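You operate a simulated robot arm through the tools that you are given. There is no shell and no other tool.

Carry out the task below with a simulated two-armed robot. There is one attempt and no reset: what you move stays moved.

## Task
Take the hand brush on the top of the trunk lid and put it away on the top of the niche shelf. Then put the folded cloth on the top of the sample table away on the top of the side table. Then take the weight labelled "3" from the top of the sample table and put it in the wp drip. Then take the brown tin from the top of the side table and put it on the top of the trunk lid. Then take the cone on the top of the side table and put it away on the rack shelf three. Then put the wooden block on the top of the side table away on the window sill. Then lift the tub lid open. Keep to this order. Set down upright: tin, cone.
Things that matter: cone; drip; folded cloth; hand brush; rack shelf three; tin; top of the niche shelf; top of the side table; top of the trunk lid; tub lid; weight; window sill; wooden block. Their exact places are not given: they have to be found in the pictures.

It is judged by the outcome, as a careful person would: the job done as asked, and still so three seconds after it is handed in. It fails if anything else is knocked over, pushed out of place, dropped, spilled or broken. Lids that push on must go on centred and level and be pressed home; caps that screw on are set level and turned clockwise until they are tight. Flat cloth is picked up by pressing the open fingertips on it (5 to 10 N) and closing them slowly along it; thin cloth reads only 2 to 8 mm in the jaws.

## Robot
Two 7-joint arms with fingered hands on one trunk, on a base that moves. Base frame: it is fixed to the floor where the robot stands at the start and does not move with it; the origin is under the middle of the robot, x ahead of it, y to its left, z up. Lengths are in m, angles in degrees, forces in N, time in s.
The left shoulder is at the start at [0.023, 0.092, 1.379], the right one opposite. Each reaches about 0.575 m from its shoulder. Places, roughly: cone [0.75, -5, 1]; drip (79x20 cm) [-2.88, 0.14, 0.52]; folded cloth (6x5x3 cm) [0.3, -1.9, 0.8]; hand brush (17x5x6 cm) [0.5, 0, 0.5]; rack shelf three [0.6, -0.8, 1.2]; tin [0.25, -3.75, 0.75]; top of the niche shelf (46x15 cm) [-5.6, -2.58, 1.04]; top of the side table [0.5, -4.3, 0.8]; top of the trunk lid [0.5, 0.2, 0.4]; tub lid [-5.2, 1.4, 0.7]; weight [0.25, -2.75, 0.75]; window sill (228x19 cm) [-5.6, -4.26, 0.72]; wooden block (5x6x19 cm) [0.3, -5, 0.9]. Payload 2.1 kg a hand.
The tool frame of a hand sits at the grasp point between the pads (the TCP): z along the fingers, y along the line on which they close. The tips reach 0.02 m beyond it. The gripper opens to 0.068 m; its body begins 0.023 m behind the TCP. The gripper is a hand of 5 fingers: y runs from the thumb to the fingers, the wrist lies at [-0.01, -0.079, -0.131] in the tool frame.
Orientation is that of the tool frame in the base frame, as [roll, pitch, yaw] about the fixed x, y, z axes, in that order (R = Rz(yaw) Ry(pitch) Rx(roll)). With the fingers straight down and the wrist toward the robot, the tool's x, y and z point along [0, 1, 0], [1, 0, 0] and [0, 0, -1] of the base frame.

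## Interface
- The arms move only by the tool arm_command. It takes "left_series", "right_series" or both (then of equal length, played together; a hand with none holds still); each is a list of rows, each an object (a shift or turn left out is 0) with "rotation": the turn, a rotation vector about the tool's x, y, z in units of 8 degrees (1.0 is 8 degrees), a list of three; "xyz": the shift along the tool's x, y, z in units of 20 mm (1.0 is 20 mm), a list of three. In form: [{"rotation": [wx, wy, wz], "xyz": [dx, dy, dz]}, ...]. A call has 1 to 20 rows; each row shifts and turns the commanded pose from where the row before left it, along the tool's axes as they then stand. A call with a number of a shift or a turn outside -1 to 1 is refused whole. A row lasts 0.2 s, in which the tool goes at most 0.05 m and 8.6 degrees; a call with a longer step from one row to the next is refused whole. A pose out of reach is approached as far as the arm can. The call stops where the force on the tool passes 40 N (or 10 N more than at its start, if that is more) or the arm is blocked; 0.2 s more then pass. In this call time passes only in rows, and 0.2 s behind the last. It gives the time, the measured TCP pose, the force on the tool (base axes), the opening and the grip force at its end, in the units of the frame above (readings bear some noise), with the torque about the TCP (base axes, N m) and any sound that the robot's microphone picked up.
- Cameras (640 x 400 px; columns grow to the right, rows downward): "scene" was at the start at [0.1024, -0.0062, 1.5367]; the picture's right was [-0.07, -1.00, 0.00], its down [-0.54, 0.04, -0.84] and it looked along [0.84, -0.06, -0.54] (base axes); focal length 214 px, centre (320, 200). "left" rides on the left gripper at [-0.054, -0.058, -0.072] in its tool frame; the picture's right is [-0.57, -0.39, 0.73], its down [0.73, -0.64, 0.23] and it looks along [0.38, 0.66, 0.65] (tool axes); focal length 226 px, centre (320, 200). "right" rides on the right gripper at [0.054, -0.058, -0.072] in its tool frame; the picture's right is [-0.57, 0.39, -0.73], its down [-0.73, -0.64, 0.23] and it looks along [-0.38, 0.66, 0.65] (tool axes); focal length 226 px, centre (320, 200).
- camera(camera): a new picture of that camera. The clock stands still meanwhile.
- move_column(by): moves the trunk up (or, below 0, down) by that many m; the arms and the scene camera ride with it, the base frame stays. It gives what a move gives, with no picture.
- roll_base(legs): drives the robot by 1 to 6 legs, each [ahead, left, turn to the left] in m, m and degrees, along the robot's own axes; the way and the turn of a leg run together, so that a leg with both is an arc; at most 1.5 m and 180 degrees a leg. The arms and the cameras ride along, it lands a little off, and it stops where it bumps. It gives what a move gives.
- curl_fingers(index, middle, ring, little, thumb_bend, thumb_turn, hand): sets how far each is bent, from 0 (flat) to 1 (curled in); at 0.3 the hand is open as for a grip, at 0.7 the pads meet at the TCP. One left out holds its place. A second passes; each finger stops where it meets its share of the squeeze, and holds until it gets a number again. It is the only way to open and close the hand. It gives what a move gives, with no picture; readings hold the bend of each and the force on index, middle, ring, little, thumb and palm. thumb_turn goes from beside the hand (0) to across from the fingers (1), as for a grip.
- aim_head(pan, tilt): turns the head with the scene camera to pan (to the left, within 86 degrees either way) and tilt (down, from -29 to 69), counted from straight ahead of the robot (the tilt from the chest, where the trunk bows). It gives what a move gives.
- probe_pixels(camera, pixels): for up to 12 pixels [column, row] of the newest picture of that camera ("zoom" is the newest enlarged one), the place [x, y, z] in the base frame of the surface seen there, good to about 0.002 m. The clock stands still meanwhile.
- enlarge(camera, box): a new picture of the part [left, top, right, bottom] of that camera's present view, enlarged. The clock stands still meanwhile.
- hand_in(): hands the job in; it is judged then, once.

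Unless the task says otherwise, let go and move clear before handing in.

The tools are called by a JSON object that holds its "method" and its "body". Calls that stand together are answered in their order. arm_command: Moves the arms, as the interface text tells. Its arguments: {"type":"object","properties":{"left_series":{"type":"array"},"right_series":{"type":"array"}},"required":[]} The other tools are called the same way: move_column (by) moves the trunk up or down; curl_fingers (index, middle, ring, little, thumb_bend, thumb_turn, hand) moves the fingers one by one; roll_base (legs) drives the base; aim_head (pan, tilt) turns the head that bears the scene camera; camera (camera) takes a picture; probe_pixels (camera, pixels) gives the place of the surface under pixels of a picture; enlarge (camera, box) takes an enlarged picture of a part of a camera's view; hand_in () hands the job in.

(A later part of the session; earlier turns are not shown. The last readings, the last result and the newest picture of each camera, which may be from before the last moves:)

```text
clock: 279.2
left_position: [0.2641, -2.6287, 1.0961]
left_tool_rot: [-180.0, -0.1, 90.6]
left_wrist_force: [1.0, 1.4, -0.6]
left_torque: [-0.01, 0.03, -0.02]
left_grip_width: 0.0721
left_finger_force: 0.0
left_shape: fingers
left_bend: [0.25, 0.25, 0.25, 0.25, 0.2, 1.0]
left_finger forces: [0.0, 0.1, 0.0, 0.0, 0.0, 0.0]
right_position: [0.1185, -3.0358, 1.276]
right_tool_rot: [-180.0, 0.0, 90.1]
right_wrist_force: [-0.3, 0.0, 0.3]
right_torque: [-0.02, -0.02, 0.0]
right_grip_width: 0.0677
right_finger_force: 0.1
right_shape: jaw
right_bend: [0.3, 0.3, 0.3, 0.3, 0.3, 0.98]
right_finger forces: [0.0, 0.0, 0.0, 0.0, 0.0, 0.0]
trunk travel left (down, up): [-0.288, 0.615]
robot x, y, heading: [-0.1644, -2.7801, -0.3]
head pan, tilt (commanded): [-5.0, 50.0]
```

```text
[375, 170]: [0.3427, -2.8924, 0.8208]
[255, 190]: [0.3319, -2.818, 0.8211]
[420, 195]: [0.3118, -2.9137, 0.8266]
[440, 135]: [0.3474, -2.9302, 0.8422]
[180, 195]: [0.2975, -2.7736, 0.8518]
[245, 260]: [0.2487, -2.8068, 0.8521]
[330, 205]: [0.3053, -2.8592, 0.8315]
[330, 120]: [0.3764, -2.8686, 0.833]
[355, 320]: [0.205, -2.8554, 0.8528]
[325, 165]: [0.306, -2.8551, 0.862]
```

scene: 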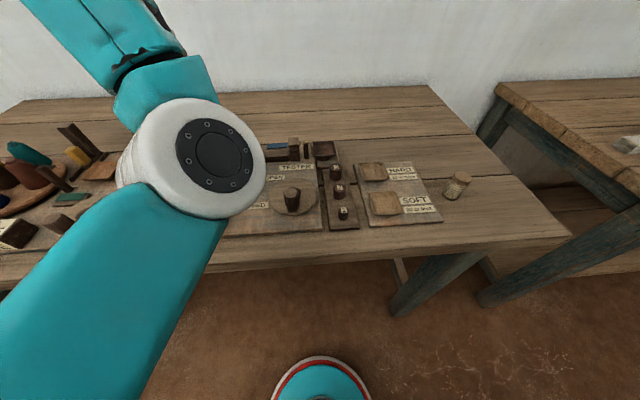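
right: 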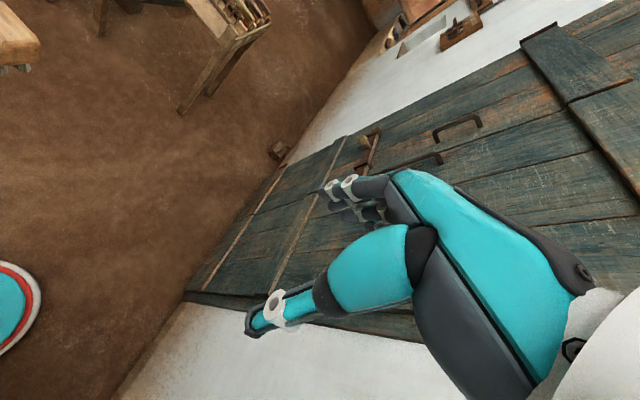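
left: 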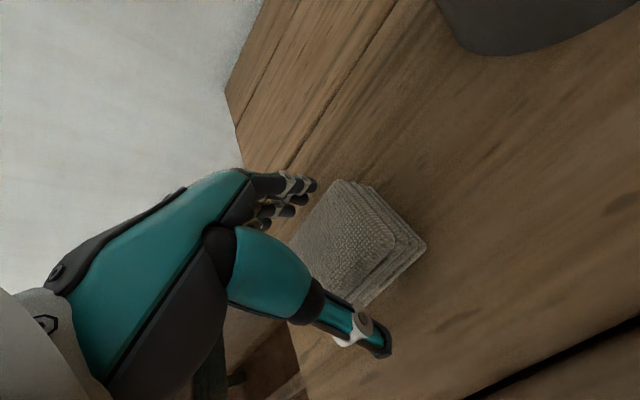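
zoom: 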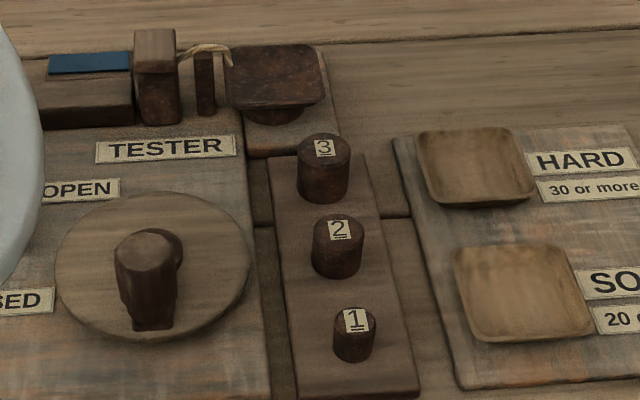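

Weight 3 is a ~26 mm cylinder at (0.3175,-2.855), z 0.831–0.862, with the pan 3.5 cm behind and weight 2 in front. I'll grip it sideways (closing along y) with the right hand; first bring the hand above it.

{"method": "arm_command", "body": {"right_series": [{"xyz": [0.646, 0.711, 0.986]}, {"xyz": [0.646, 0.711, 0.986]}, {"xyz": [0.646, 0.711, 0.986]}, {"xyz": [0.646, 0.711, 0.986]}, {"xyz": [0.646, 0.711, 0.986]}, {"xyz": [0.646, 0.711, 0.986]}, {"xyz": [0.646, 0.711, 0.986]}, {"xyz": [0.646, 0.711, 0.986]}, {"xyz": [0.646, 0.711, 0.986]}, {"xyz": [0.646, 0.711, 0.986]}, {"xyz": [0.646, 0.711, 0.986]}, {"xyz": [0.646, 0.711, 0.986]}, {"xyz": [0.646, 0.711, 0.986]}, {"xyz": [0.646, 0.711, 0.986]}]}}

{"method": "arm_command", "body": {"right_series": [{"rotation": [0, 0, -0.94]}, {"rotation": [0, 0, -0.94]}, {"rotation": [0, 0, -0.94]}, {"rotation": [0, 0, -0.94]}, {"rotation": [0, 0, -0.94]}, {"rotation": [0, 0, -0.94]}, {"rotation": [0, 0, -0.94]}, {"rotation": [0, 0, -0.94]}, {"rotation": [0, 0, -0.94]}, {"rotation": [0, 0, -0.94]}, {"rotation": [0, 0, -0.94]}, {"rotation": [0, 0, -0.9]}]}}

{"method": "camera", "body": {"camera": "scene"}}

{"method": "camera", "body": {"camera": "right"}}

```text
clock: 282.2
left_position: [0.2644, -2.6276, 1.0959]
left_tool_rot: [-180.0, -0.1, 90.6]
left_wrist_force: [-0.5, 0.7, 1.4]
left_torque: [0.02, 0.03, -0.02]
left_grip_width: 0.0723
left_finger_force: 0.0
left_shape: fingers
left_bend: [0.25, 0.25, 0.25, 0.25, 0.2, 1.0]
left_finger forces: [0.1, 0.0, 0.1, 0.0, 0.0, 0.1]
right_position: [0.3162, -2.856, 1.0015]
right_tool_rot: [179.9, 0.0, 90.1]
right_wrist_force: [-0.6, 0.5, -0.1]
right_torque: [-0.03, -0.01, 0.01]
right_grip_width: 0.0679
right_finger_force: 0.1
right_shape: jaw
right_bend: [0.3, 0.3, 0.3, 0.3, 0.3, 0.98]
right_finger forces: [0.1, 0.1, 0.0, 0.0, 0.0, 0.1]
trunk travel left (down, up): [-0.288, 0.615]
robot x, y, heading: [-0.1587, -2.7822, 0.3]
head pan, tilt (commanded): [-5.0, 50.0]
```

```text
clock: 284.8
left_position: [0.2646, -2.6295, 1.0947]
left_tool_rot: [-180.0, -0.1, 90.7]
left_wrist_force: [0.1, -0.4, -0.9]
left_torque: [0.06, 0.01, 0.04]
left_grip_width: 0.0721
left_finger_force: 0.2
left_shape: fingers
left_bend: [0.25, 0.25, 0.25, 0.25, 0.2, 1.0]
left_finger forces: [0.0, 0.0, 0.1, 0.0, 0.1, 0.0]
right_position: [0.285, -2.8561, 1.0043]
right_tool_rot: [179.8, -0.1, 125.6]
right_wrist_force: [-0.1, 1.0, -0.2]
right_torque: [-0.02, 0.04, 0.01]
right_grip_width: 0.0675
right_finger_force: 0.0
right_shape: jaw
right_bend: [0.3, 0.3, 0.3, 0.3, 0.3, 0.98]
right_finger forces: [0.1, 0.0, 0.0, 0.1, 0.1, 0.1]
right hand out of reach, approached as far as the arm can: row 5, 6, 7, 8, 9, 10, 11, 12
trunk travel left (down, up): [-0.288, 0.615]
robot x, y, heading: [-0.1604, -2.7798, -0.1]
head pan, tilt (commanded): [-5.0, 50.0]
```

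```text
taken
```

scene: 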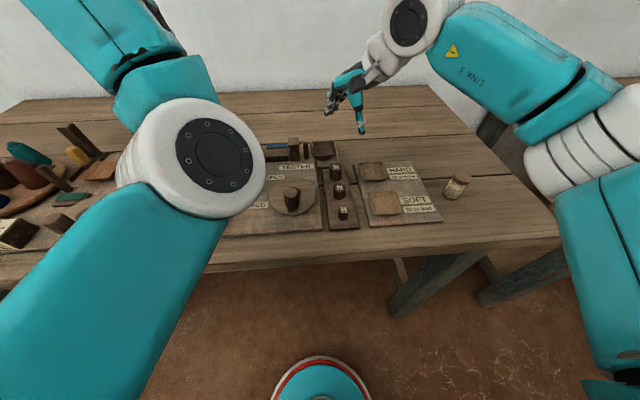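

```text
taken
```

right: 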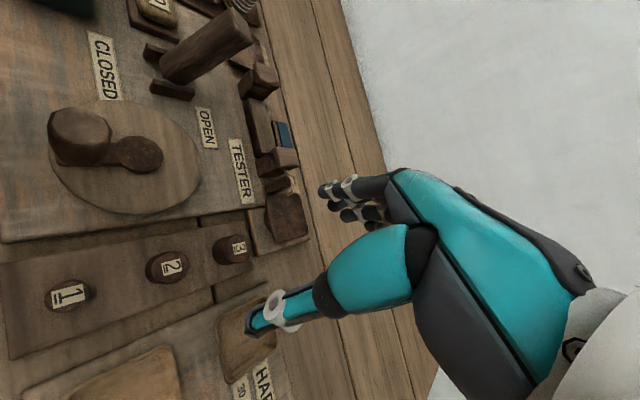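

The right wrist can't turn that far (stopped at yaw 125°). Let me look at the hand's finger geometry to choose a better grip.

{"method": "enlarge", "body": {"camera": "scene", "box": [290, 30, 450, 190]}}

{"method": "enlarge", "body": {"camera": "right", "box": [200, 150, 420, 350]}}

```text
2.50 times, centred on (370, 110) of scene
```

zoom: 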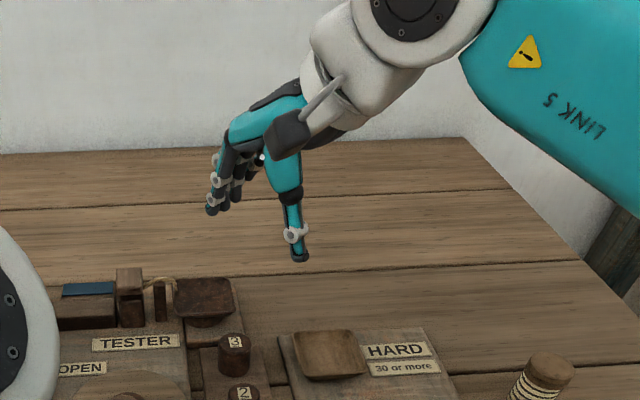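

```text
2.00 times, centred on (310, 250) of right
```

zoom: 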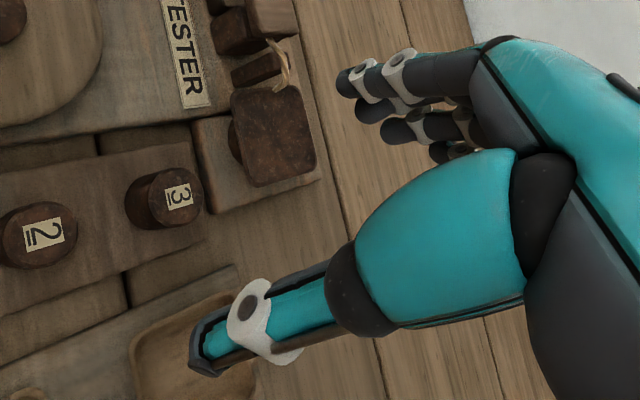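

The fingers are slender, so I'll use the default orientation (thumb between weights 2 and 3, fingers in the 3.5 cm gap before the pan) with a narrow pre-opening. First rotate the right hand back.

{"method": "arm_command", "body": {"right_series": [{"rotation": [0, 0, 0.89]}, {"rotation": [0, 0, 0.89]}, {"rotation": [0, 0, 0.89]}, {"rotation": [0, 0, 0.89]}, {"rotation": [0, 0, 0.89]}]}}

{"method": "curl_fingers", "body": {"hand": "right", "index": 0.42, "middle": 0.42, "ring": 0.42, "little": 0.42, "thumb_bend": 0.42, "thumb_turn": 1.0}}

{"method": "camera", "body": {"camera": "right"}}

{"method": "enlarge", "body": {"camera": "scene", "box": [260, 30, 460, 230]}}

```text
clock: 286.0
left_position: [0.2638, -2.6292, 1.0972]
left_tool_rot: [-180.0, -0.1, 90.5]
left_wrist_force: [-0.1, -0.5, -1.2]
left_torque: [-0.02, -0.01, 0.0]
left_grip_width: 0.0723
left_finger_force: 0.0
left_shape: fingers
left_bend: [0.25, 0.25, 0.25, 0.25, 0.2, 1.0]
left_finger forces: [0.1, 0.0, 0.1, 0.0, 0.0, 0.1]
right_position: [0.2842, -2.8572, 1.0036]
right_tool_rot: [179.9, -0.2, 89.7]
right_wrist_force: [-0.1, 0.4, 1.2]
right_torque: [0.02, 0.0, -0.03]
right_grip_width: 0.0679
right_finger_force: 0.0
right_shape: jaw
right_bend: [0.3, 0.3, 0.3, 0.3, 0.3, 0.98]
right_finger forces: [0.1, 0.1, 0.1, 0.0, 0.0, 0.1]
trunk travel left (down, up): [-0.288, 0.615]
robot x, y, heading: [-0.1601, -2.7851, 0.2]
head pan, tilt (commanded): [-5.0, 50.0]
```

```text
clock: 287.0
left_position: [0.2643, -2.6289, 1.0965]
left_tool_rot: [179.9, 0.0, 90.5]
left_wrist_force: [-0.2, 0.3, -0.4]
left_torque: [0.02, -0.01, 0.03]
left_grip_width: 0.0723
left_finger_force: 0.0
left_shape: fingers
left_bend: [0.25, 0.25, 0.25, 0.25, 0.2, 1.0]
left_finger forces: [0.1, 0.0, 0.1, 0.0, 0.1, 0.0]
right_position: [0.2848, -2.8568, 1.004]
right_tool_rot: [-179.9, -0.4, 89.8]
right_wrist_force: [-0.9, 0.2, -0.7]
right_torque: [0.01, 0.03, 0.01]
right_grip_width: 0.0429
right_finger_force: 0.2
right_shape: fingers
right_bend: [0.42, 0.42, 0.42, 0.42, 0.42, 0.99]
right_finger forces: [0.0, 0.0, 0.0, 0.0, 0.0, 0.1]
trunk travel left (down, up): [-0.288, 0.615]
robot x, y, heading: [-0.1605, -2.7885, 0.1]
head pan, tilt (commanded): [-5.0, 50.0]
```

```text
taken
```

right: 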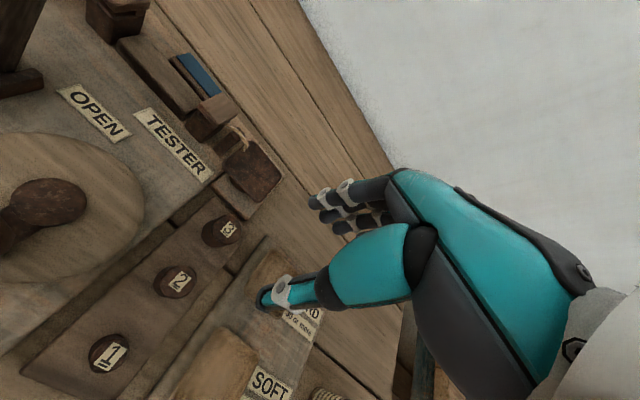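

```text
2.00 times, centred on (360, 130) of scene
```

zoom: 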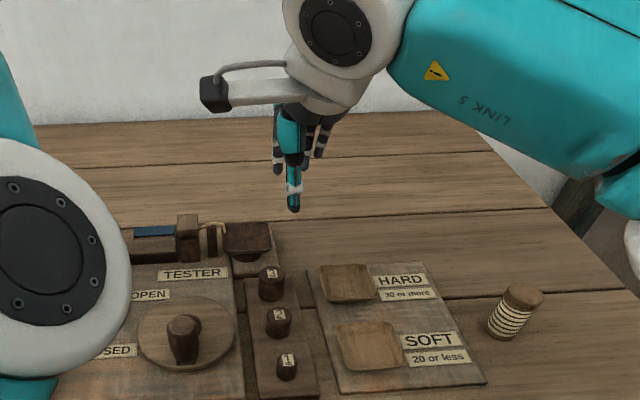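

The thumb opposes the middle finger with an opening of 43 mm. I'll go above weight 3 to z≈0.885 and check alignment.

{"method": "arm_command", "body": {"right_series": [{"xyz": [0.03, 0.8, 0]}, {"xyz": [0.03, 0.8, 0.3]}, {"xyz": [0, 0, 0.9]}, {"xyz": [0, 0, 0.9]}, {"xyz": [0, 0, 0.9]}, {"xyz": [0, 0, 0.9]}, {"xyz": [0, 0, 0.9]}, {"xyz": [0, 0, 0.9]}]}}

{"method": "camera", "body": {"camera": "right"}}

{"method": "enlarge", "body": {"camera": "scene", "box": [270, 100, 400, 230]}}

```text
clock: 288.8
left_position: [0.2645, -2.6282, 1.0963]
left_tool_rot: [179.9, -0.1, 90.6]
left_wrist_force: [0.1, -0.7, -0.9]
left_torque: [0.0, 0.02, 0.01]
left_grip_width: 0.072
left_finger_force: 0.0
left_shape: fingers
left_bend: [0.25, 0.25, 0.25, 0.25, 0.2, 1.0]
left_finger forces: [0.0, 0.1, 0.0, 0.1, 0.0, 0.1]
right_position: [0.315, -2.8556, 0.8879]
right_tool_rot: [180.0, -0.3, 90.0]
right_wrist_force: [0.4, 0.5, 0.4]
right_torque: [0.02, -0.02, -0.03]
right_grip_width: 0.0429
right_finger_force: 0.0
right_shape: fingers
right_bend: [0.42, 0.42, 0.42, 0.42, 0.42, 0.99]
right_finger forces: [0.0, 0.1, 0.0, 0.0, 0.0, 0.1]
trunk travel left (down, up): [-0.288, 0.615]
robot x, y, heading: [-0.16, -2.7808, 0.2]
head pan, tilt (commanded): [-5.0, 50.0]
```

```text
taken
```

right: 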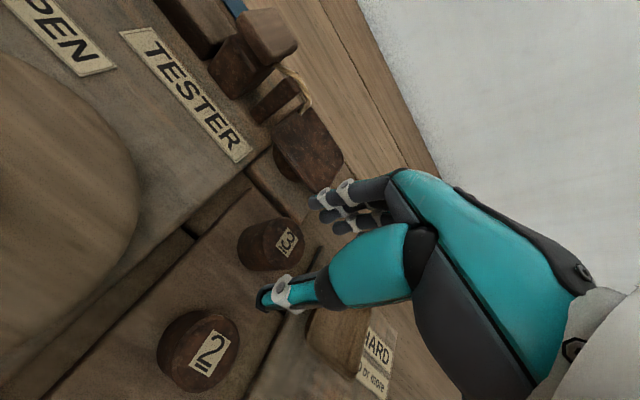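

```text
3.08 times, centred on (335, 165) of scene
```

zoom: 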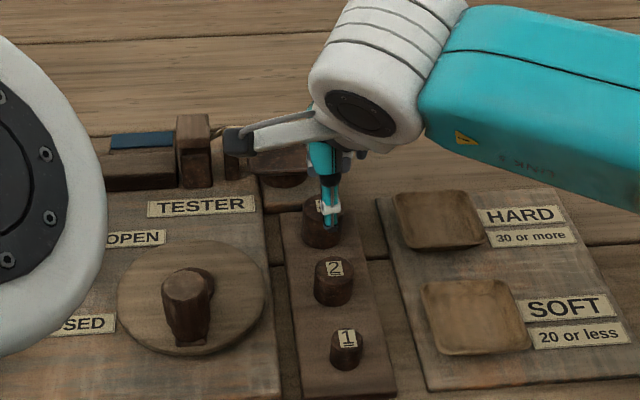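

Alignment looks right. Descend around weight 3 in small steps.

{"method": "arm_command", "body": {"right_series": [{"xyz": [0, 0.12, 0.4]}, {"xyz": [0, 0, 0.4]}, {"xyz": [0, 0, 0.3]}, {"xyz": [0, 0, 0.3]}, {"xyz": [0, 0, 0.2]}]}}

{"method": "camera", "body": {"camera": "right"}}

{"method": "enlarge", "body": {"camera": "scene", "box": [270, 100, 400, 230]}}

```text
clock: 290.0
left_position: [0.2631, -2.6296, 1.0963]
left_tool_rot: [-180.0, -0.1, 90.6]
left_wrist_force: [0.5, 0.1, -1.0]
left_torque: [-0.01, 0.01, 0.0]
left_grip_width: 0.0722
left_finger_force: 0.0
left_shape: fingers
left_bend: [0.25, 0.25, 0.25, 0.25, 0.2, 1.0]
left_finger forces: [0.1, 0.0, 0.1, 0.0, 0.0, 0.1]
right_position: [0.3197, -2.854, 0.8588]
right_tool_rot: [-179.9, -0.2, 89.9]
right_wrist_force: [0.8, -1.3, -0.5]
right_torque: [0.0, 0.0, -0.03]
right_grip_width: 0.0429
right_finger_force: 0.1
right_shape: fingers
right_bend: [0.42, 0.42, 0.42, 0.42, 0.42, 0.99]
right_finger forces: [0.0, 0.0, 0.1, 0.0, 0.0, 0.0]
trunk travel left (down, up): [-0.288, 0.615]
robot x, y, heading: [-0.1616, -2.7849, -0.1]
head pan, tilt (commanded): [-5.0, 50.0]
```

```text
taken
```

right: 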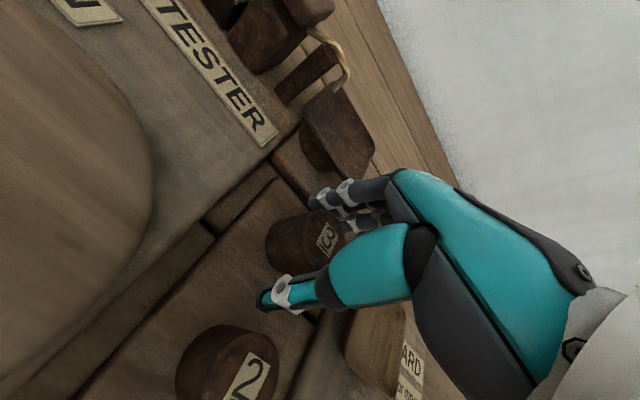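

```text
3.08 times, centred on (335, 165) of scene
```

zoom: 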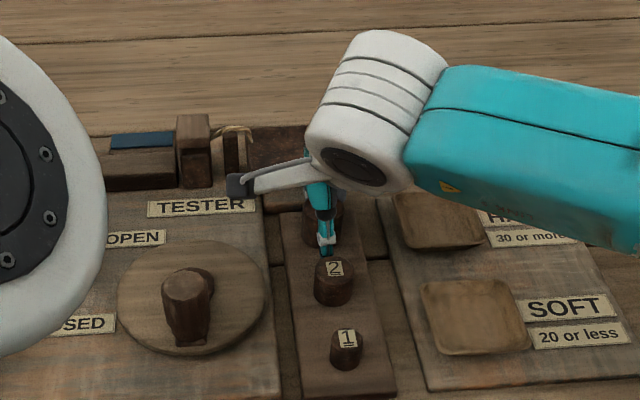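

No contact so far; weight 3 is between thumb and fingers. Lower 3 mm more and close.

{"method": "arm_command", "body": {"right_series": [{"xyz": [0, -0.05, 0.15]}]}}

{"method": "curl_fingers", "body": {"hand": "right", "index": 0.56, "middle": 0.6, "ring": 0.56, "little": 0.5, "thumb_bend": 0.6}}

{"method": "camera", "body": {"camera": "right"}}

```text
clock: 290.4
left_position: [0.2642, -2.6289, 1.0946]
left_tool_rot: [180.0, -0.1, 90.7]
left_wrist_force: [0.0, 0.1, -0.2]
left_torque: [0.0, 0.0, 0.01]
left_grip_width: 0.0721
left_finger_force: 0.1
left_shape: fingers
left_bend: [0.25, 0.25, 0.25, 0.25, 0.2, 1.0]
left_finger forces: [0.0, 0.0, 0.1, 0.0, 0.0, 0.0]
right_position: [0.3189, -2.8562, 0.8552]
right_tool_rot: [-179.9, -0.1, 90.0]
right_wrist_force: [0.2, 0.5, 0.4]
right_torque: [-0.02, -0.01, 0.0]
right_grip_width: 0.0428
right_finger_force: 0.0
right_shape: fingers
right_bend: [0.42, 0.42, 0.42, 0.42, 0.42, 0.99]
right_finger forces: [0.0, 0.0, 0.1, 0.0, 0.0, 0.2]
trunk travel left (down, up): [-0.288, 0.615]
robot x, y, heading: [-0.1602, -2.7826, 0.0]
head pan, tilt (commanded): [-5.0, 50.0]
```

```text
clock: 291.4
left_position: [0.2647, -2.6289, 1.0961]
left_tool_rot: [-180.0, -0.1, 90.6]
left_wrist_force: [0.5, 0.3, -0.3]
left_torque: [-0.02, 0.03, 0.02]
left_grip_width: 0.0723
left_finger_force: 0.0
left_shape: fingers
left_bend: [0.25, 0.25, 0.25, 0.25, 0.2, 1.0]
left_finger forces: [0.0, 0.1, 0.1, 0.0, 0.1, 0.0]
right_position: [0.3183, -2.8551, 0.8547]
right_tool_rot: [180.0, -0.3, 90.0]
right_wrist_force: [0.1, 0.0, 0.5]
right_torque: [-0.02, -0.02, -0.01]
right_grip_width: 0.0217
right_finger_force: 2.2
right_shape: fingers
right_bend: [0.54, 0.56, 0.56, 0.5, 0.55, 1.0]
right_finger forces: [0.6, 1.7, 0.0, 0.0, 2.1, 0.0]
trunk travel left (down, up): [-0.288, 0.615]
robot x, y, heading: [-0.1591, -2.7825, -0.0]
head pan, tilt (commanded): [-5.0, 50.0]
```

```text
taken
```

right: 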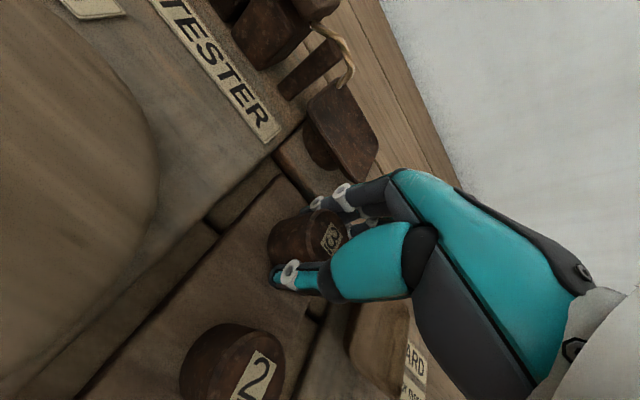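

Contact made (thumb 2.1 N, middle 1.7 N, index 0.6 N). Squeeze harder.

{"method": "curl_fingers", "body": {"hand": "right", "index": 0.68, "middle": 0.72, "ring": 0.62, "little": 0.5, "thumb_bend": 0.7}}

{"method": "arm_command", "body": {"right_series": [{"xyz": [0, 0, -0.3]}, {"xyz": [0, 0, -0.5]}, {"xyz": [0, 0, -0.7]}, {"xyz": [0, 0, -0.8]}, {"xyz": [0, 0, -0.8]}, {"xyz": [0, 0, -0.9]}]}}

{"method": "camera", "body": {"camera": "right"}}

{"method": "enlarge", "body": {"camera": "scene", "box": [270, 80, 430, 230]}}

```text
clock: 292.4
left_position: [0.2638, -2.6293, 1.0955]
left_tool_rot: [180.0, -0.1, 90.6]
left_wrist_force: [-0.2, 0.5, -0.4]
left_torque: [-0.01, 0.02, -0.02]
left_grip_width: 0.0719
left_finger_force: 0.0
left_shape: fingers
left_bend: [0.25, 0.25, 0.25, 0.25, 0.2, 1.0]
left_finger forces: [0.0, 0.0, 0.0, 0.0, 0.0, 0.0]
right_position: [0.3176, -2.8544, 0.8556]
right_tool_rot: [180.0, -0.3, 89.9]
right_wrist_force: [-0.1, 0.0, 0.4]
right_torque: [0.0, 0.0, 0.04]
right_grip_width: 0.0192
right_finger_force: 7.2
right_shape: fingers
right_bend: [0.59, 0.61, 0.62, 0.5, 0.5, 1.0]
right_finger forces: [2.9, 4.8, 0.0, 0.1, 7.4, 0.0]
trunk travel left (down, up): [-0.288, 0.615]
robot x, y, heading: [-0.1599, -2.7805, 0.2]
head pan, tilt (commanded): [-5.0, 50.0]
```

```text
clock: 293.8
left_position: [0.2642, -2.6288, 1.0957]
left_tool_rot: [-180.0, -0.1, 90.6]
left_wrist_force: [0.2, -0.5, -0.2]
left_torque: [-0.01, -0.05, -0.01]
left_grip_width: 0.0721
left_finger_force: 0.0
left_shape: fingers
left_bend: [0.25, 0.25, 0.25, 0.25, 0.2, 1.0]
left_finger forces: [0.1, 0.0, 0.0, 0.1, 0.0, 0.0]
right_position: [0.318, -2.8545, 0.9354]
right_tool_rot: [180.0, -0.3, 90.1]
right_wrist_force: [0.4, 0.3, -1.6]
right_torque: [0.0, 0.01, -0.03]
right_grip_width: 0.0196
right_finger_force: 7.9
right_shape: fingers
right_bend: [0.59, 0.61, 0.62, 0.5, 0.5, 1.0]
right_finger forces: [3.0, 4.6, 0.0, 0.0, 7.4, 0.1]
trunk travel left (down, up): [-0.288, 0.615]
robot x, y, heading: [-0.1583, -2.7815, 0.2]
head pan, tilt (commanded): [-5.0, 50.0]
```

```text
taken
```

right: 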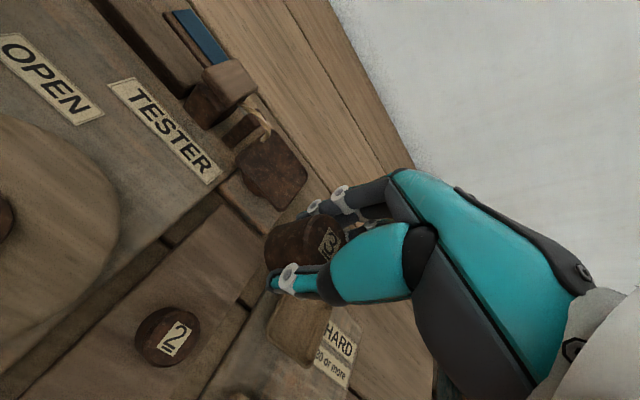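

```text
2.67 times, centred on (350, 155) of scene
```

zoom: 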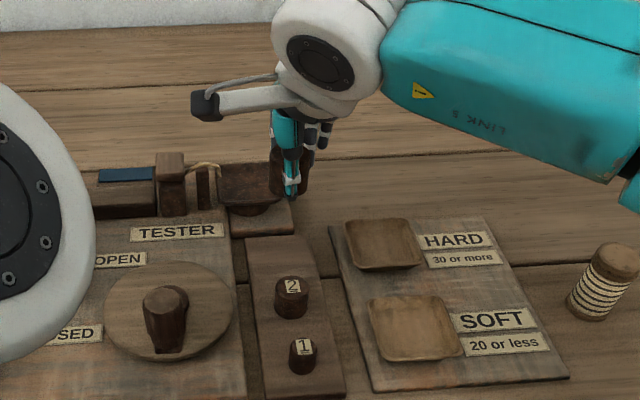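

Weight 3 is held. I'll firm up the grip, raise and retract the right hand, then back off from the table.

{"method": "curl_fingers", "body": {"hand": "right", "index": 0.76, "middle": 0.82, "ring": 0.66, "little": 0.5, "thumb_bend": 0.82}}

{"method": "arm_command", "body": {"right_series": [{"xyz": [0, 0, -1]}, {"xyz": [-0.2, -0.2, -1]}, {"xyz": [-0.4, -0.5, -1]}, {"xyz": [-0.4, -0.5, -1]}, {"xyz": [-0.4, -0.5, -1]}, {"xyz": [-0.4, -0.5, -1]}, {"xyz": [-0.4, -0.5, -1]}, {"xyz": [-0.4, -0.5, -1]}, {"xyz": [-0.4, -0.5, -1]}, {"xyz": [-0.4, -0.5, -0.5]}]}}

{"method": "roll_base", "body": {"legs": [[-0.3, 0, 0]]}}

{"method": "camera", "body": {"camera": "right"}}

{"method": "camera", "body": {"camera": "scene"}}

```text
clock: 294.8
left_position: [0.2642, -2.6283, 1.0949]
left_tool_rot: [-180.0, -0.1, 90.5]
left_wrist_force: [-0.6, 0.1, -0.2]
left_torque: [-0.03, 0.0, -0.02]
left_grip_width: 0.072
left_finger_force: 0.1
left_shape: fingers
left_bend: [0.25, 0.25, 0.25, 0.25, 0.2, 1.0]
left_finger forces: [0.0, 0.1, 0.0, 0.0, 0.0, 0.0]
right_position: [0.3183, -2.8543, 0.9341]
right_tool_rot: [179.9, -0.3, 89.8]
right_wrist_force: [0.2, -0.1, -0.9]
right_torque: [-0.03, -0.06, 0.0]
right_grip_width: 0.019
right_finger_force: 13.4
right_shape: fingers
right_bend: [0.73, 0.73, 0.66, 0.5, 0.51, 1.0]
right_finger forces: [5.8, 7.9, 0.0, 0.0, 12.9, 0.1]
trunk travel left (down, up): [-0.288, 0.615]
robot x, y, heading: [-0.1601, -2.7819, 0.1]
head pan, tilt (commanded): [-5.0, 50.0]
```

```text
clock: 297.0
left_position: [0.2645, -2.6304, 1.0951]
left_tool_rot: [-180.0, -0.1, 90.6]
left_wrist_force: [-0.4, 0.3, 0.0]
left_torque: [-0.01, 0.01, 0.01]
left_grip_width: 0.0724
left_finger_force: 0.1
left_shape: fingers
left_bend: [0.25, 0.25, 0.25, 0.25, 0.2, 1.0]
left_finger forces: [0.0, 0.0, 0.0, 0.0, 0.1, 0.0]
right_position: [0.2355, -2.923, 1.1254]
right_tool_rot: [180.0, -0.3, 90.0]
right_wrist_force: [-0.3, 0.1, -1.7]
right_torque: [-0.02, -0.02, 0.02]
right_grip_width: 0.0189
right_finger_force: 13.3
right_shape: fingers
right_bend: [0.74, 0.73, 0.66, 0.5, 0.51, 1.0]
right_finger forces: [5.6, 7.9, 0.0, 0.0, 12.9, 0.1]
trunk travel left (down, up): [-0.288, 0.615]
robot x, y, heading: [-0.1628, -2.7827, 0.2]
head pan, tilt (commanded): [-5.0, 50.0]
```

```text
clock: 299.0
left_position: [-0.0358, -2.6306, 1.0957]
left_tool_rot: [-180.0, 0.0, 90.5]
left_wrist_force: [-0.3, -0.1, 0.4]
left_torque: [0.01, 0.05, -0.01]
left_grip_width: 0.0721
left_finger_force: 0.0
left_shape: fingers
left_bend: [0.25, 0.25, 0.25, 0.25, 0.2, 1.0]
left_finger forces: [0.0, 0.0, 0.1, 0.0, 0.1, 0.1]
right_position: [-0.067, -2.9245, 1.1256]
right_tool_rot: [-180.0, -0.3, 89.9]
right_wrist_force: [0.0, 0.7, -1.6]
right_torque: [-0.01, -0.03, 0.01]
right_grip_width: 0.019
right_finger_force: 12.5
right_shape: fingers
right_bend: [0.74, 0.73, 0.66, 0.5, 0.51, 1.0]
right_finger forces: [5.4, 8.1, 0.0, 0.0, 12.8, 0.1]
trunk travel left (down, up): [-0.288, 0.615]
robot x, y, heading: [-0.4603, -2.7824, -0.2]
head pan, tilt (commanded): [-5.0, 50.0]
```

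```text
taken
```

right: 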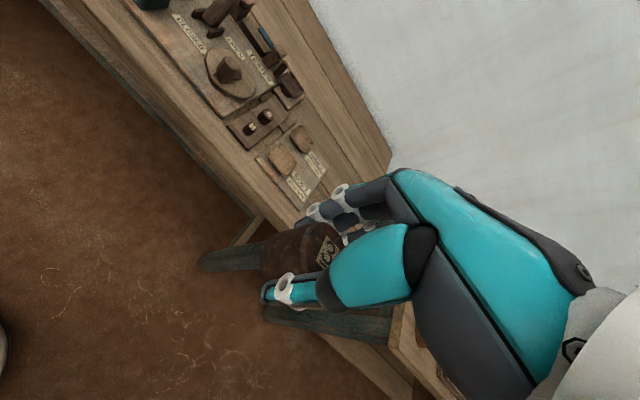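

```text
taken
```

scene: 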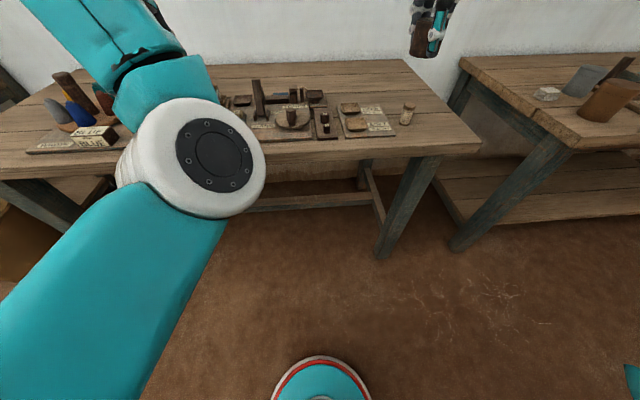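

Weight secured (13 N). Now drive north along the aisle to y≈0.7.

{"method": "roll_base", "body": {"legs": [[0, 0, 90.2], [1.2, -0.22, 0], [1.4, 0, 0], [0.9, 0, 0]]}}

{"method": "aim_head", "body": {"pan": 0, "tilt": 35}}

{"method": "camera", "body": {"camera": "scene"}}

```text
clock: 319.9
left_position: [-0.3703, 1.129, 1.0965]
left_tool_rot: [180.0, -0.1, -179.4]
left_wrist_force: [0.5, 0.9, 0.7]
left_torque: [-0.01, 0.0, -0.01]
left_grip_width: 0.0721
left_finger_force: 0.0
left_shape: fingers
left_bend: [0.25, 0.25, 0.25, 0.25, 0.2, 1.0]
left_finger forces: [0.0, 0.1, 0.1, 0.1, 0.1, 0.0]
right_position: [-0.0754, 1.1004, 1.125]
right_tool_rot: [180.0, -0.3, -179.9]
right_wrist_force: [-0.5, 0.1, -1.6]
right_torque: [-0.01, -0.01, 0.03]
right_grip_width: 0.0191
right_finger_force: 13.0
right_shape: fingers
right_bend: [0.74, 0.73, 0.66, 0.5, 0.5, 1.0]
right_finger forces: [5.5, 7.8, 0.0, 0.1, 12.5, 0.1]
trunk travel left (down, up): [-0.288, 0.615]
robot x, y, heading: [-0.217, 0.7035, 90.0]
head pan, tilt (commanded): [-5.0, 50.0]
```

```text
clock: 320.6
left_position: [-0.372, 1.1298, 1.0956]
left_tool_rot: [180.0, -0.1, -179.4]
left_wrist_force: [-0.4, 0.8, -0.4]
left_torque: [-0.03, -0.01, 0.02]
left_grip_width: 0.072
left_finger_force: 0.1
left_shape: fingers
left_bend: [0.25, 0.25, 0.25, 0.25, 0.2, 1.0]
left_finger forces: [0.1, 0.0, 0.1, 0.0, 0.1, 0.0]
right_position: [-0.0763, 1.0997, 1.1246]
right_tool_rot: [180.0, -0.3, 180.0]
right_wrist_force: [-0.3, 0.1, -2.1]
right_torque: [0.01, -0.01, 0.02]
right_grip_width: 0.0189
right_finger_force: 12.7
right_shape: fingers
right_bend: [0.74, 0.73, 0.66, 0.5, 0.5, 1.0]
right_finger forces: [5.5, 7.8, 0.0, 0.0, 12.5, 0.1]
trunk travel left (down, up): [-0.288, 0.615]
robot x, y, heading: [-0.2152, 0.7018, 89.8]
head pan, tilt (commanded): [0.0, 35.0]
```

```text
taken
```

scene: 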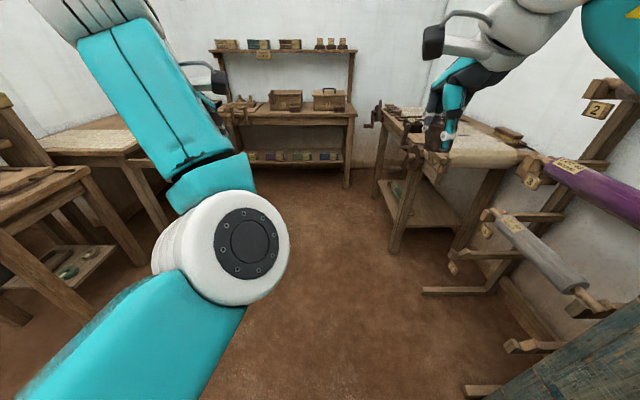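

I'll turn west and advance to x≈-2.0, then inspect the wringing post.

{"method": "roll_base", "body": {"legs": [[0, 0, 90.2], [1.4, 0, 0], [0.4, 0, 0]]}}

{"method": "aim_head", "body": {"pan": 40, "tilt": 30}}

{"method": "camera", "body": {"camera": "scene"}}

```text
clock: 333.5
left_position: [-2.441, 0.5712, 1.0956]
left_tool_rot: [180.0, -0.1, -90.2]
left_wrist_force: [-0.2, 0.1, 0.1]
left_torque: [0.0, -0.01, -0.04]
left_grip_width: 0.0721
left_finger_force: 0.0
left_shape: fingers
left_bend: [0.25, 0.25, 0.25, 0.25, 0.2, 1.0]
left_finger forces: [0.0, 0.0, 0.0, 0.0, 0.0, 0.1]
right_position: [-2.4059, 0.8665, 1.1252]
right_tool_rot: [-180.0, -0.3, -90.7]
right_wrist_force: [0.4, 1.2, -1.3]
right_torque: [0.05, 0.02, 0.0]
right_grip_width: 0.0185
right_finger_force: 12.6
right_shape: fingers
right_bend: [0.74, 0.74, 0.66, 0.5, 0.48, 1.0]
right_finger forces: [5.2, 7.6, 0.0, 0.0, 12.1, 0.1]
trunk travel left (down, up): [-0.288, 0.615]
robot x, y, heading: [-2.0157, 0.7221, 179.2]
head pan, tilt (commanded): [0.0, 35.0]
```

```text
clock: 334.6
left_position: [-2.4411, 0.5706, 1.0954]
left_tool_rot: [180.0, -0.2, -90.2]
left_wrist_force: [1.3, -1.1, -0.4]
left_torque: [0.05, 0.04, 0.01]
left_grip_width: 0.0721
left_finger_force: 0.1
left_shape: fingers
left_bend: [0.25, 0.25, 0.25, 0.25, 0.2, 1.0]
left_finger forces: [0.1, 0.0, 0.0, 0.1, 0.1, 0.0]
right_position: [-2.406, 0.8659, 1.1242]
right_tool_rot: [180.0, -0.2, -90.8]
right_wrist_force: [0.5, -0.2, -2.3]
right_torque: [0.0, 0.01, 0.01]
right_grip_width: 0.0187
right_finger_force: 12.6
right_shape: fingers
right_bend: [0.74, 0.74, 0.66, 0.5, 0.48, 1.0]
right_finger forces: [5.3, 7.5, 0.0, 0.0, 12.1, 0.0]
trunk travel left (down, up): [-0.288, 0.615]
robot x, y, heading: [-2.0105, 0.7198, 179.2]
head pan, tilt (commanded): [40.0, 30.0]
```

```text
taken
```

scene: 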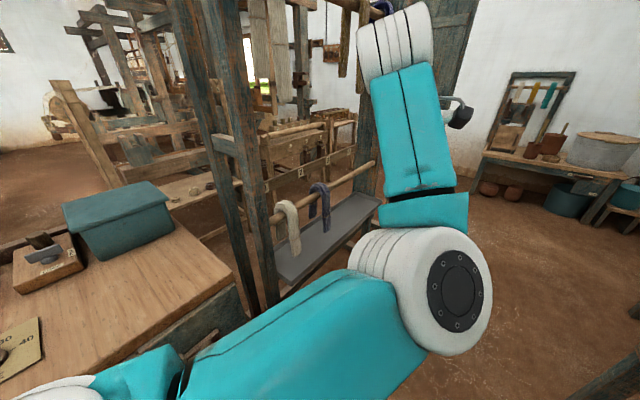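

The grey drip board is at (325,235) under a rod with two skeins. I'll enlarge and probe.

{"method": "enlarge", "body": {"camera": "scene", "box": [230, 130, 410, 310]}}

{"method": "probe_pixels", "body": {"camera": "scene", "pixels": [[350, 210], [325, 235], [285, 270], [375, 195], [345, 178], [300, 200], [292, 240], [326, 220], [300, 280], [340, 235], [335, 196], [362, 165]]}}

```text
2.22 times, centred on (320, 220) of scene
```

zoom: 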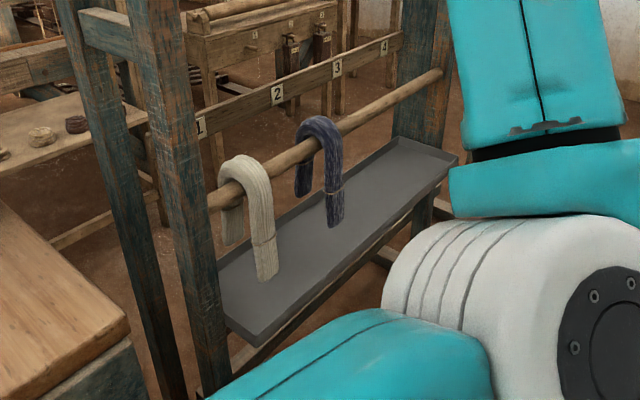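

```text
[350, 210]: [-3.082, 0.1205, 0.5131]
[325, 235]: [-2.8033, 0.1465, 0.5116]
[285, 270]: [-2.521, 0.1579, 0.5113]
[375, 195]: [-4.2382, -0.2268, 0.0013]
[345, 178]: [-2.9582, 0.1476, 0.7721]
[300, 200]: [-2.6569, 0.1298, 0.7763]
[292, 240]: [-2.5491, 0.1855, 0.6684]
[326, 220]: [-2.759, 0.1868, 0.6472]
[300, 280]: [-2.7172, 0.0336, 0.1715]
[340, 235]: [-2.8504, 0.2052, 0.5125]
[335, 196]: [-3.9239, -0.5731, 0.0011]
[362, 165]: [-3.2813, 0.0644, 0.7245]
```

The drip is a shallow tray (floor z≈0.512, x -3.27…-2.5) with a rod at z≈0.77, y≈0.14 above it. I'll go to x≈-2.9, y≈0.8, lower the trunk, then turn south.

{"method": "roll_base", "body": {"legs": [[0.9, -0.09, 0]]}}

{"method": "move_column", "body": {"by": -0.28}}

{"method": "roll_base", "body": {"legs": [[0, 0, 90]]}}

{"method": "aim_head", "body": {"pan": 0, "tilt": 35}}

{"method": "camera", "body": {"camera": "scene"}}

```text
clock: 339.3
left_position: [-3.3326, 0.6708, 1.0968]
left_tool_rot: [-180.0, -0.1, -90.1]
left_wrist_force: [-0.3, 0.2, 0.6]
left_torque: [0.0, -0.06, 0.01]
left_grip_width: 0.0721
left_finger_force: 0.0
left_shape: fingers
left_bend: [0.25, 0.25, 0.25, 0.25, 0.2, 1.0]
left_finger forces: [0.1, 0.0, 0.0, 0.0, 0.0, 0.1]
right_position: [-3.2994, 0.9658, 1.1252]
right_tool_rot: [180.0, -0.3, -90.7]
right_wrist_force: [0.6, 0.0, -1.8]
right_torque: [0.02, 0.0, -0.02]
right_grip_width: 0.0188
right_finger_force: 12.2
right_shape: fingers
right_bend: [0.74, 0.74, 0.66, 0.5, 0.48, 1.0]
right_finger forces: [5.3, 7.6, 0.0, 0.0, 12.1, 0.0]
trunk travel left (down, up): [-0.288, 0.615]
robot x, y, heading: [-2.9042, 0.8202, 179.6]
head pan, tilt (commanded): [40.0, 30.0]
```

```text
clock: 342.1
left_position: [-3.3821, 0.6711, 0.7284]
left_tool_rot: [-167.6, -0.2, -90.1]
left_wrist_force: [-0.9, 0.2, -0.5]
left_torque: [0.02, -0.03, 0.02]
left_grip_width: 0.0721
left_finger_force: 0.0
left_shape: fingers
left_bend: [0.25, 0.25, 0.25, 0.25, 0.2, 1.0]
left_finger forces: [0.1, 0.1, 0.0, 0.0, 0.0, 0.0]
right_position: [-3.2993, 0.9659, 0.8448]
right_tool_rot: [180.0, -0.3, -90.7]
right_wrist_force: [0.4, 0.4, -1.4]
right_torque: [-0.01, -0.01, -0.03]
right_grip_width: 0.0188
right_finger_force: 12.8
right_shape: fingers
right_bend: [0.74, 0.74, 0.66, 0.5, 0.48, 1.0]
right_finger forces: [5.3, 7.5, 0.0, 0.0, 12.0, 0.0]
trunk travel left (down, up): [-0.008, 0.895]
robot x, y, heading: [-2.9109, 0.8183, 179.4]
head pan, tilt (commanded): [40.0, 30.0]
```

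```text
clock: 346.4
left_position: [-2.7604, 0.343, 0.7282]
left_tool_rot: [-167.5, -0.1, -0.3]
left_wrist_force: [-0.8, -0.4, 0.4]
left_torque: [-0.04, -0.03, -0.02]
left_grip_width: 0.0722
left_finger_force: 0.1
left_shape: fingers
left_bend: [0.25, 0.25, 0.25, 0.25, 0.2, 1.0]
left_finger forces: [0.0, 0.0, 0.1, 0.1, 0.0, 0.0]
right_position: [-3.0536, 0.4268, 0.8451]
right_tool_rot: [-180.0, -0.4, -0.9]
right_wrist_force: [-0.1, -0.4, -1.6]
right_torque: [-0.01, 0.05, -0.01]
right_grip_width: 0.0183
right_finger_force: 12.1
right_shape: fingers
right_bend: [0.74, 0.74, 0.66, 0.5, 0.48, 1.0]
right_finger forces: [5.2, 7.2, 0.0, 0.0, 11.5, 0.0]
trunk travel left (down, up): [-0.008, 0.895]
robot x, y, heading: [-2.91, 0.8209, -91.0]
head pan, tilt (commanded): [40.0, 30.0]
```

```text
clock: 347.4
left_position: [-2.7598, 0.345, 0.7278]
left_tool_rot: [-167.5, -0.1, -0.3]
left_wrist_force: [0.0, 0.0, -0.3]
left_torque: [0.02, 0.0, 0.0]
left_grip_width: 0.0723
left_finger_force: 0.1
left_shape: fingers
left_bend: [0.25, 0.25, 0.25, 0.25, 0.2, 1.0]
left_finger forces: [0.0, 0.0, 0.1, 0.1, 0.0, 0.0]
right_position: [-3.0545, 0.4284, 0.8448]
right_tool_rot: [-180.0, -0.3, -1.0]
right_wrist_force: [-0.6, -0.6, -1.4]
right_torque: [-0.02, -0.01, 0.0]
right_grip_width: 0.0184
right_finger_force: 11.8
right_shape: fingers
right_bend: [0.74, 0.74, 0.66, 0.5, 0.48, 1.0]
right_finger forces: [5.1, 7.1, 0.0, 0.0, 11.6, 0.1]
trunk travel left (down, up): [-0.008, 0.895]
robot x, y, heading: [-2.9079, 0.8243, -90.8]
head pan, tilt (commanded): [0.0, 35.0]
```

```text
taken
```

scene: 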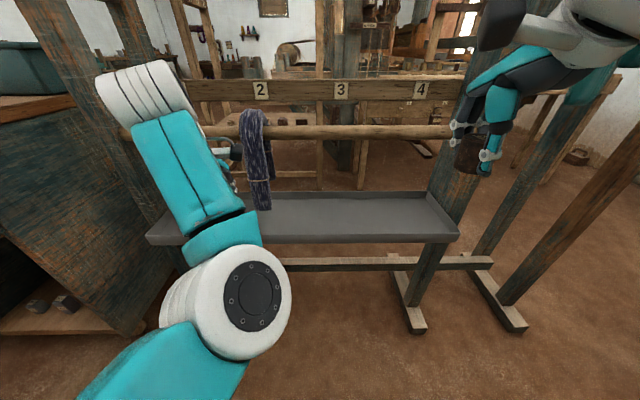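

The tray is free at (370,215). The left hand drifted low near the skeins, so first I'll straighten it and pull it back and up.

{"method": "arm_command", "body": {"left_series": [{"rotation": [-0.5, 0, 0], "xyz": [0, -0.5, -0.5]}, {"rotation": [-0.5, 0, 0], "xyz": [0, -0.5, -0.5]}, {"rotation": [-0.56, 0, 0], "xyz": [0, -0.5, -0.5]}, {"xyz": [0, -0.83, -1]}, {"xyz": [0, -0.83, -1]}, {"xyz": [0, -0.83, -1]}, {"xyz": [0, -0.83, -1]}]}}

{"method": "camera", "body": {"camera": "scene"}}

{"method": "camera", "body": {"camera": "right"}}

```text
clock: 349.0
left_position: [-2.7267, 0.3716, 0.8441]
left_tool_rot: [180.0, -0.1, -0.5]
left_wrist_force: [-0.4, 0.1, -1.0]
left_torque: [0.0, 0.01, 0.03]
left_grip_width: 0.0721
left_finger_force: 0.0
left_shape: fingers
left_bend: [0.25, 0.25, 0.25, 0.25, 0.2, 1.0]
left_finger forces: [0.1, 0.0, 0.0, 0.0, 0.0, 0.0]
left hand out of reach, approached as far as the arm can: row 1, 2, 3, 4, 5, 6, 7
right_position: [-3.0544, 0.4274, 0.8445]
right_tool_rot: [180.0, -0.4, -1.0]
right_wrist_force: [-1.2, -0.3, -0.4]
right_torque: [-0.01, 0.0, -0.08]
right_grip_width: 0.0185
right_finger_force: 11.9
right_shape: fingers
right_bend: [0.74, 0.74, 0.66, 0.5, 0.48, 1.0]
right_finger forces: [5.1, 7.3, 0.1, 0.0, 11.6, 0.0]
trunk travel left (down, up): [-0.008, 0.895]
robot x, y, heading: [-2.9082, 0.8179, -90.7]
head pan, tilt (commanded): [0.0, 35.0]
```

```text
taken
```

scene: 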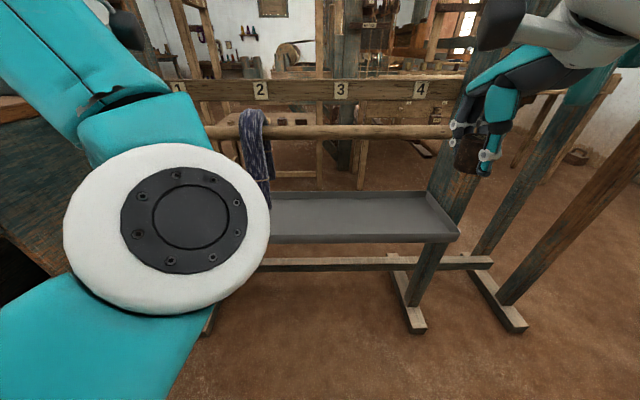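

```text
taken
```

right: 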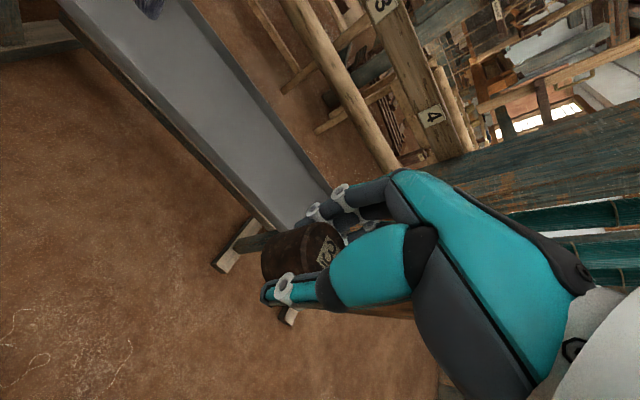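

I'll raise the left hand to clear the skeins, and then advance the base 0.15 m.

{"method": "arm_command", "body": {"left_series": [{"xyz": [0, 0, -1]}, {"xyz": [0, 0, -1]}, {"xyz": [0, 0, -1]}, {"xyz": [0, 0, -1]}, {"xyz": [0, 0, -1]}, {"xyz": [0, 0, -1]}, {"xyz": [0, -0.3, -1]}, {"xyz": [0, -0.6, -0.5]}]}}

{"method": "roll_base", "body": {"legs": [[0.16, 0, 0.8]]}}

{"method": "camera", "body": {"camera": "scene"}}

{"method": "camera", "body": {"camera": "left"}}

```text
clock: 350.8
left_position: [-2.731, 0.4072, 0.9786]
left_tool_rot: [180.0, -0.2, -0.6]
left_wrist_force: [-0.1, 0.1, -0.5]
left_torque: [0.0, 0.02, -0.02]
left_grip_width: 0.0721
left_finger_force: 0.0
left_shape: fingers
left_bend: [0.25, 0.25, 0.25, 0.25, 0.2, 1.0]
left_finger forces: [0.0, 0.1, 0.0, 0.0, 0.1, 0.0]
left hand out of reach, approached as far as the arm can: row 6, 7
right_position: [-3.0545, 0.4279, 0.844]
right_tool_rot: [180.0, -0.3, -0.9]
right_wrist_force: [-0.1, 0.2, -2.1]
right_torque: [-0.02, 0.02, 0.01]
right_grip_width: 0.0183
right_finger_force: 12.0
right_shape: fingers
right_bend: [0.74, 0.74, 0.66, 0.5, 0.48, 1.0]
right_finger forces: [5.0, 7.3, 0.1, 0.1, 11.6, 0.0]
trunk travel left (down, up): [-0.008, 0.895]
robot x, y, heading: [-2.9063, 0.819, -90.9]
head pan, tilt (commanded): [0.0, 35.0]
```

```text
clock: 352.2
left_position: [-2.7269, 0.2489, 0.9787]
left_tool_rot: [180.0, 0.0, 0.2]
left_wrist_force: [-1.4, 0.5, 0.0]
left_torque: [0.02, 0.04, 0.01]
left_grip_width: 0.0722
left_finger_force: 0.0
left_shape: fingers
left_bend: [0.25, 0.25, 0.25, 0.25, 0.2, 1.0]
left_finger forces: [0.0, 0.1, 0.0, 0.0, 0.1, 0.0]
right_position: [-3.0493, 0.2655, 0.8441]
right_tool_rot: [-180.0, -0.3, -0.2]
right_wrist_force: [0.4, 0.1, -0.9]
right_torque: [-0.01, 0.04, 0.01]
right_grip_width: 0.0182
right_finger_force: 11.7
right_shape: fingers
right_bend: [0.74, 0.74, 0.66, 0.5, 0.48, 1.0]
right_finger forces: [5.1, 7.2, 0.0, 0.0, 11.7, 0.1]
trunk travel left (down, up): [-0.008, 0.895]
robot x, y, heading: [-2.9092, 0.6606, -90.2]
head pan, tilt (commanded): [0.0, 35.0]
```

```text
taken
```

scene: 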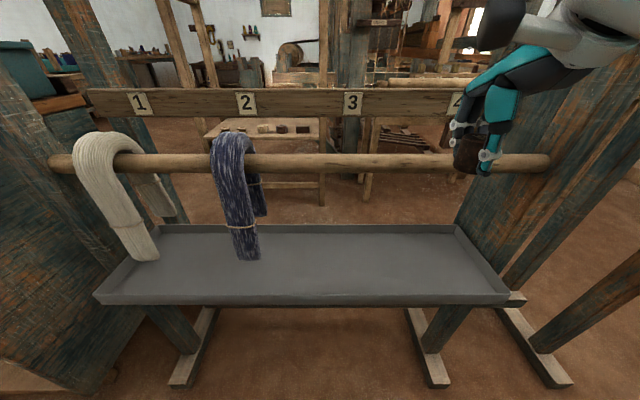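

```text
taken
```

left: 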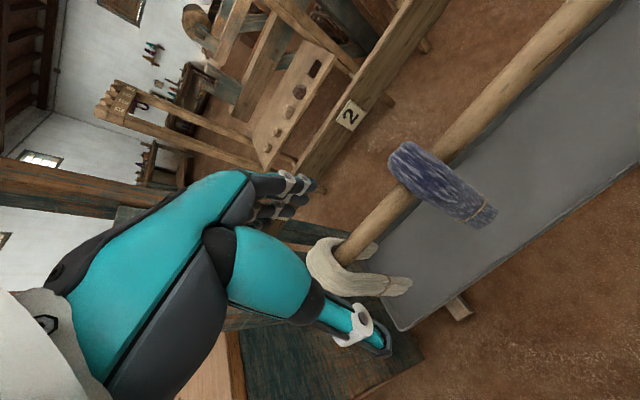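

The tray is fully visible. I'll probe its inside, rims and the rod.

{"method": "probe_pixels", "body": {"camera": "scene", "pixels": [[380, 270], [380, 240], [380, 290], [380, 298], [380, 228], [420, 275], [340, 275], [380, 164], [430, 160], [500, 292], [350, 104], [455, 230]]}}

```text
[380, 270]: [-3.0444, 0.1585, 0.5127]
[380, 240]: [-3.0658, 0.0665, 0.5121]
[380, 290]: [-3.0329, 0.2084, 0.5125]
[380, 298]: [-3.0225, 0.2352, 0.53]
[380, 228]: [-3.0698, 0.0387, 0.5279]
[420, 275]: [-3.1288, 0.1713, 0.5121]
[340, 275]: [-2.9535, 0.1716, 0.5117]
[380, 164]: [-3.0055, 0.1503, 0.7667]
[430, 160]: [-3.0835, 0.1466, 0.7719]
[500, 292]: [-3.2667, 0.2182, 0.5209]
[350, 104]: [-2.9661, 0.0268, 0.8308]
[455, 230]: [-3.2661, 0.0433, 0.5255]
```

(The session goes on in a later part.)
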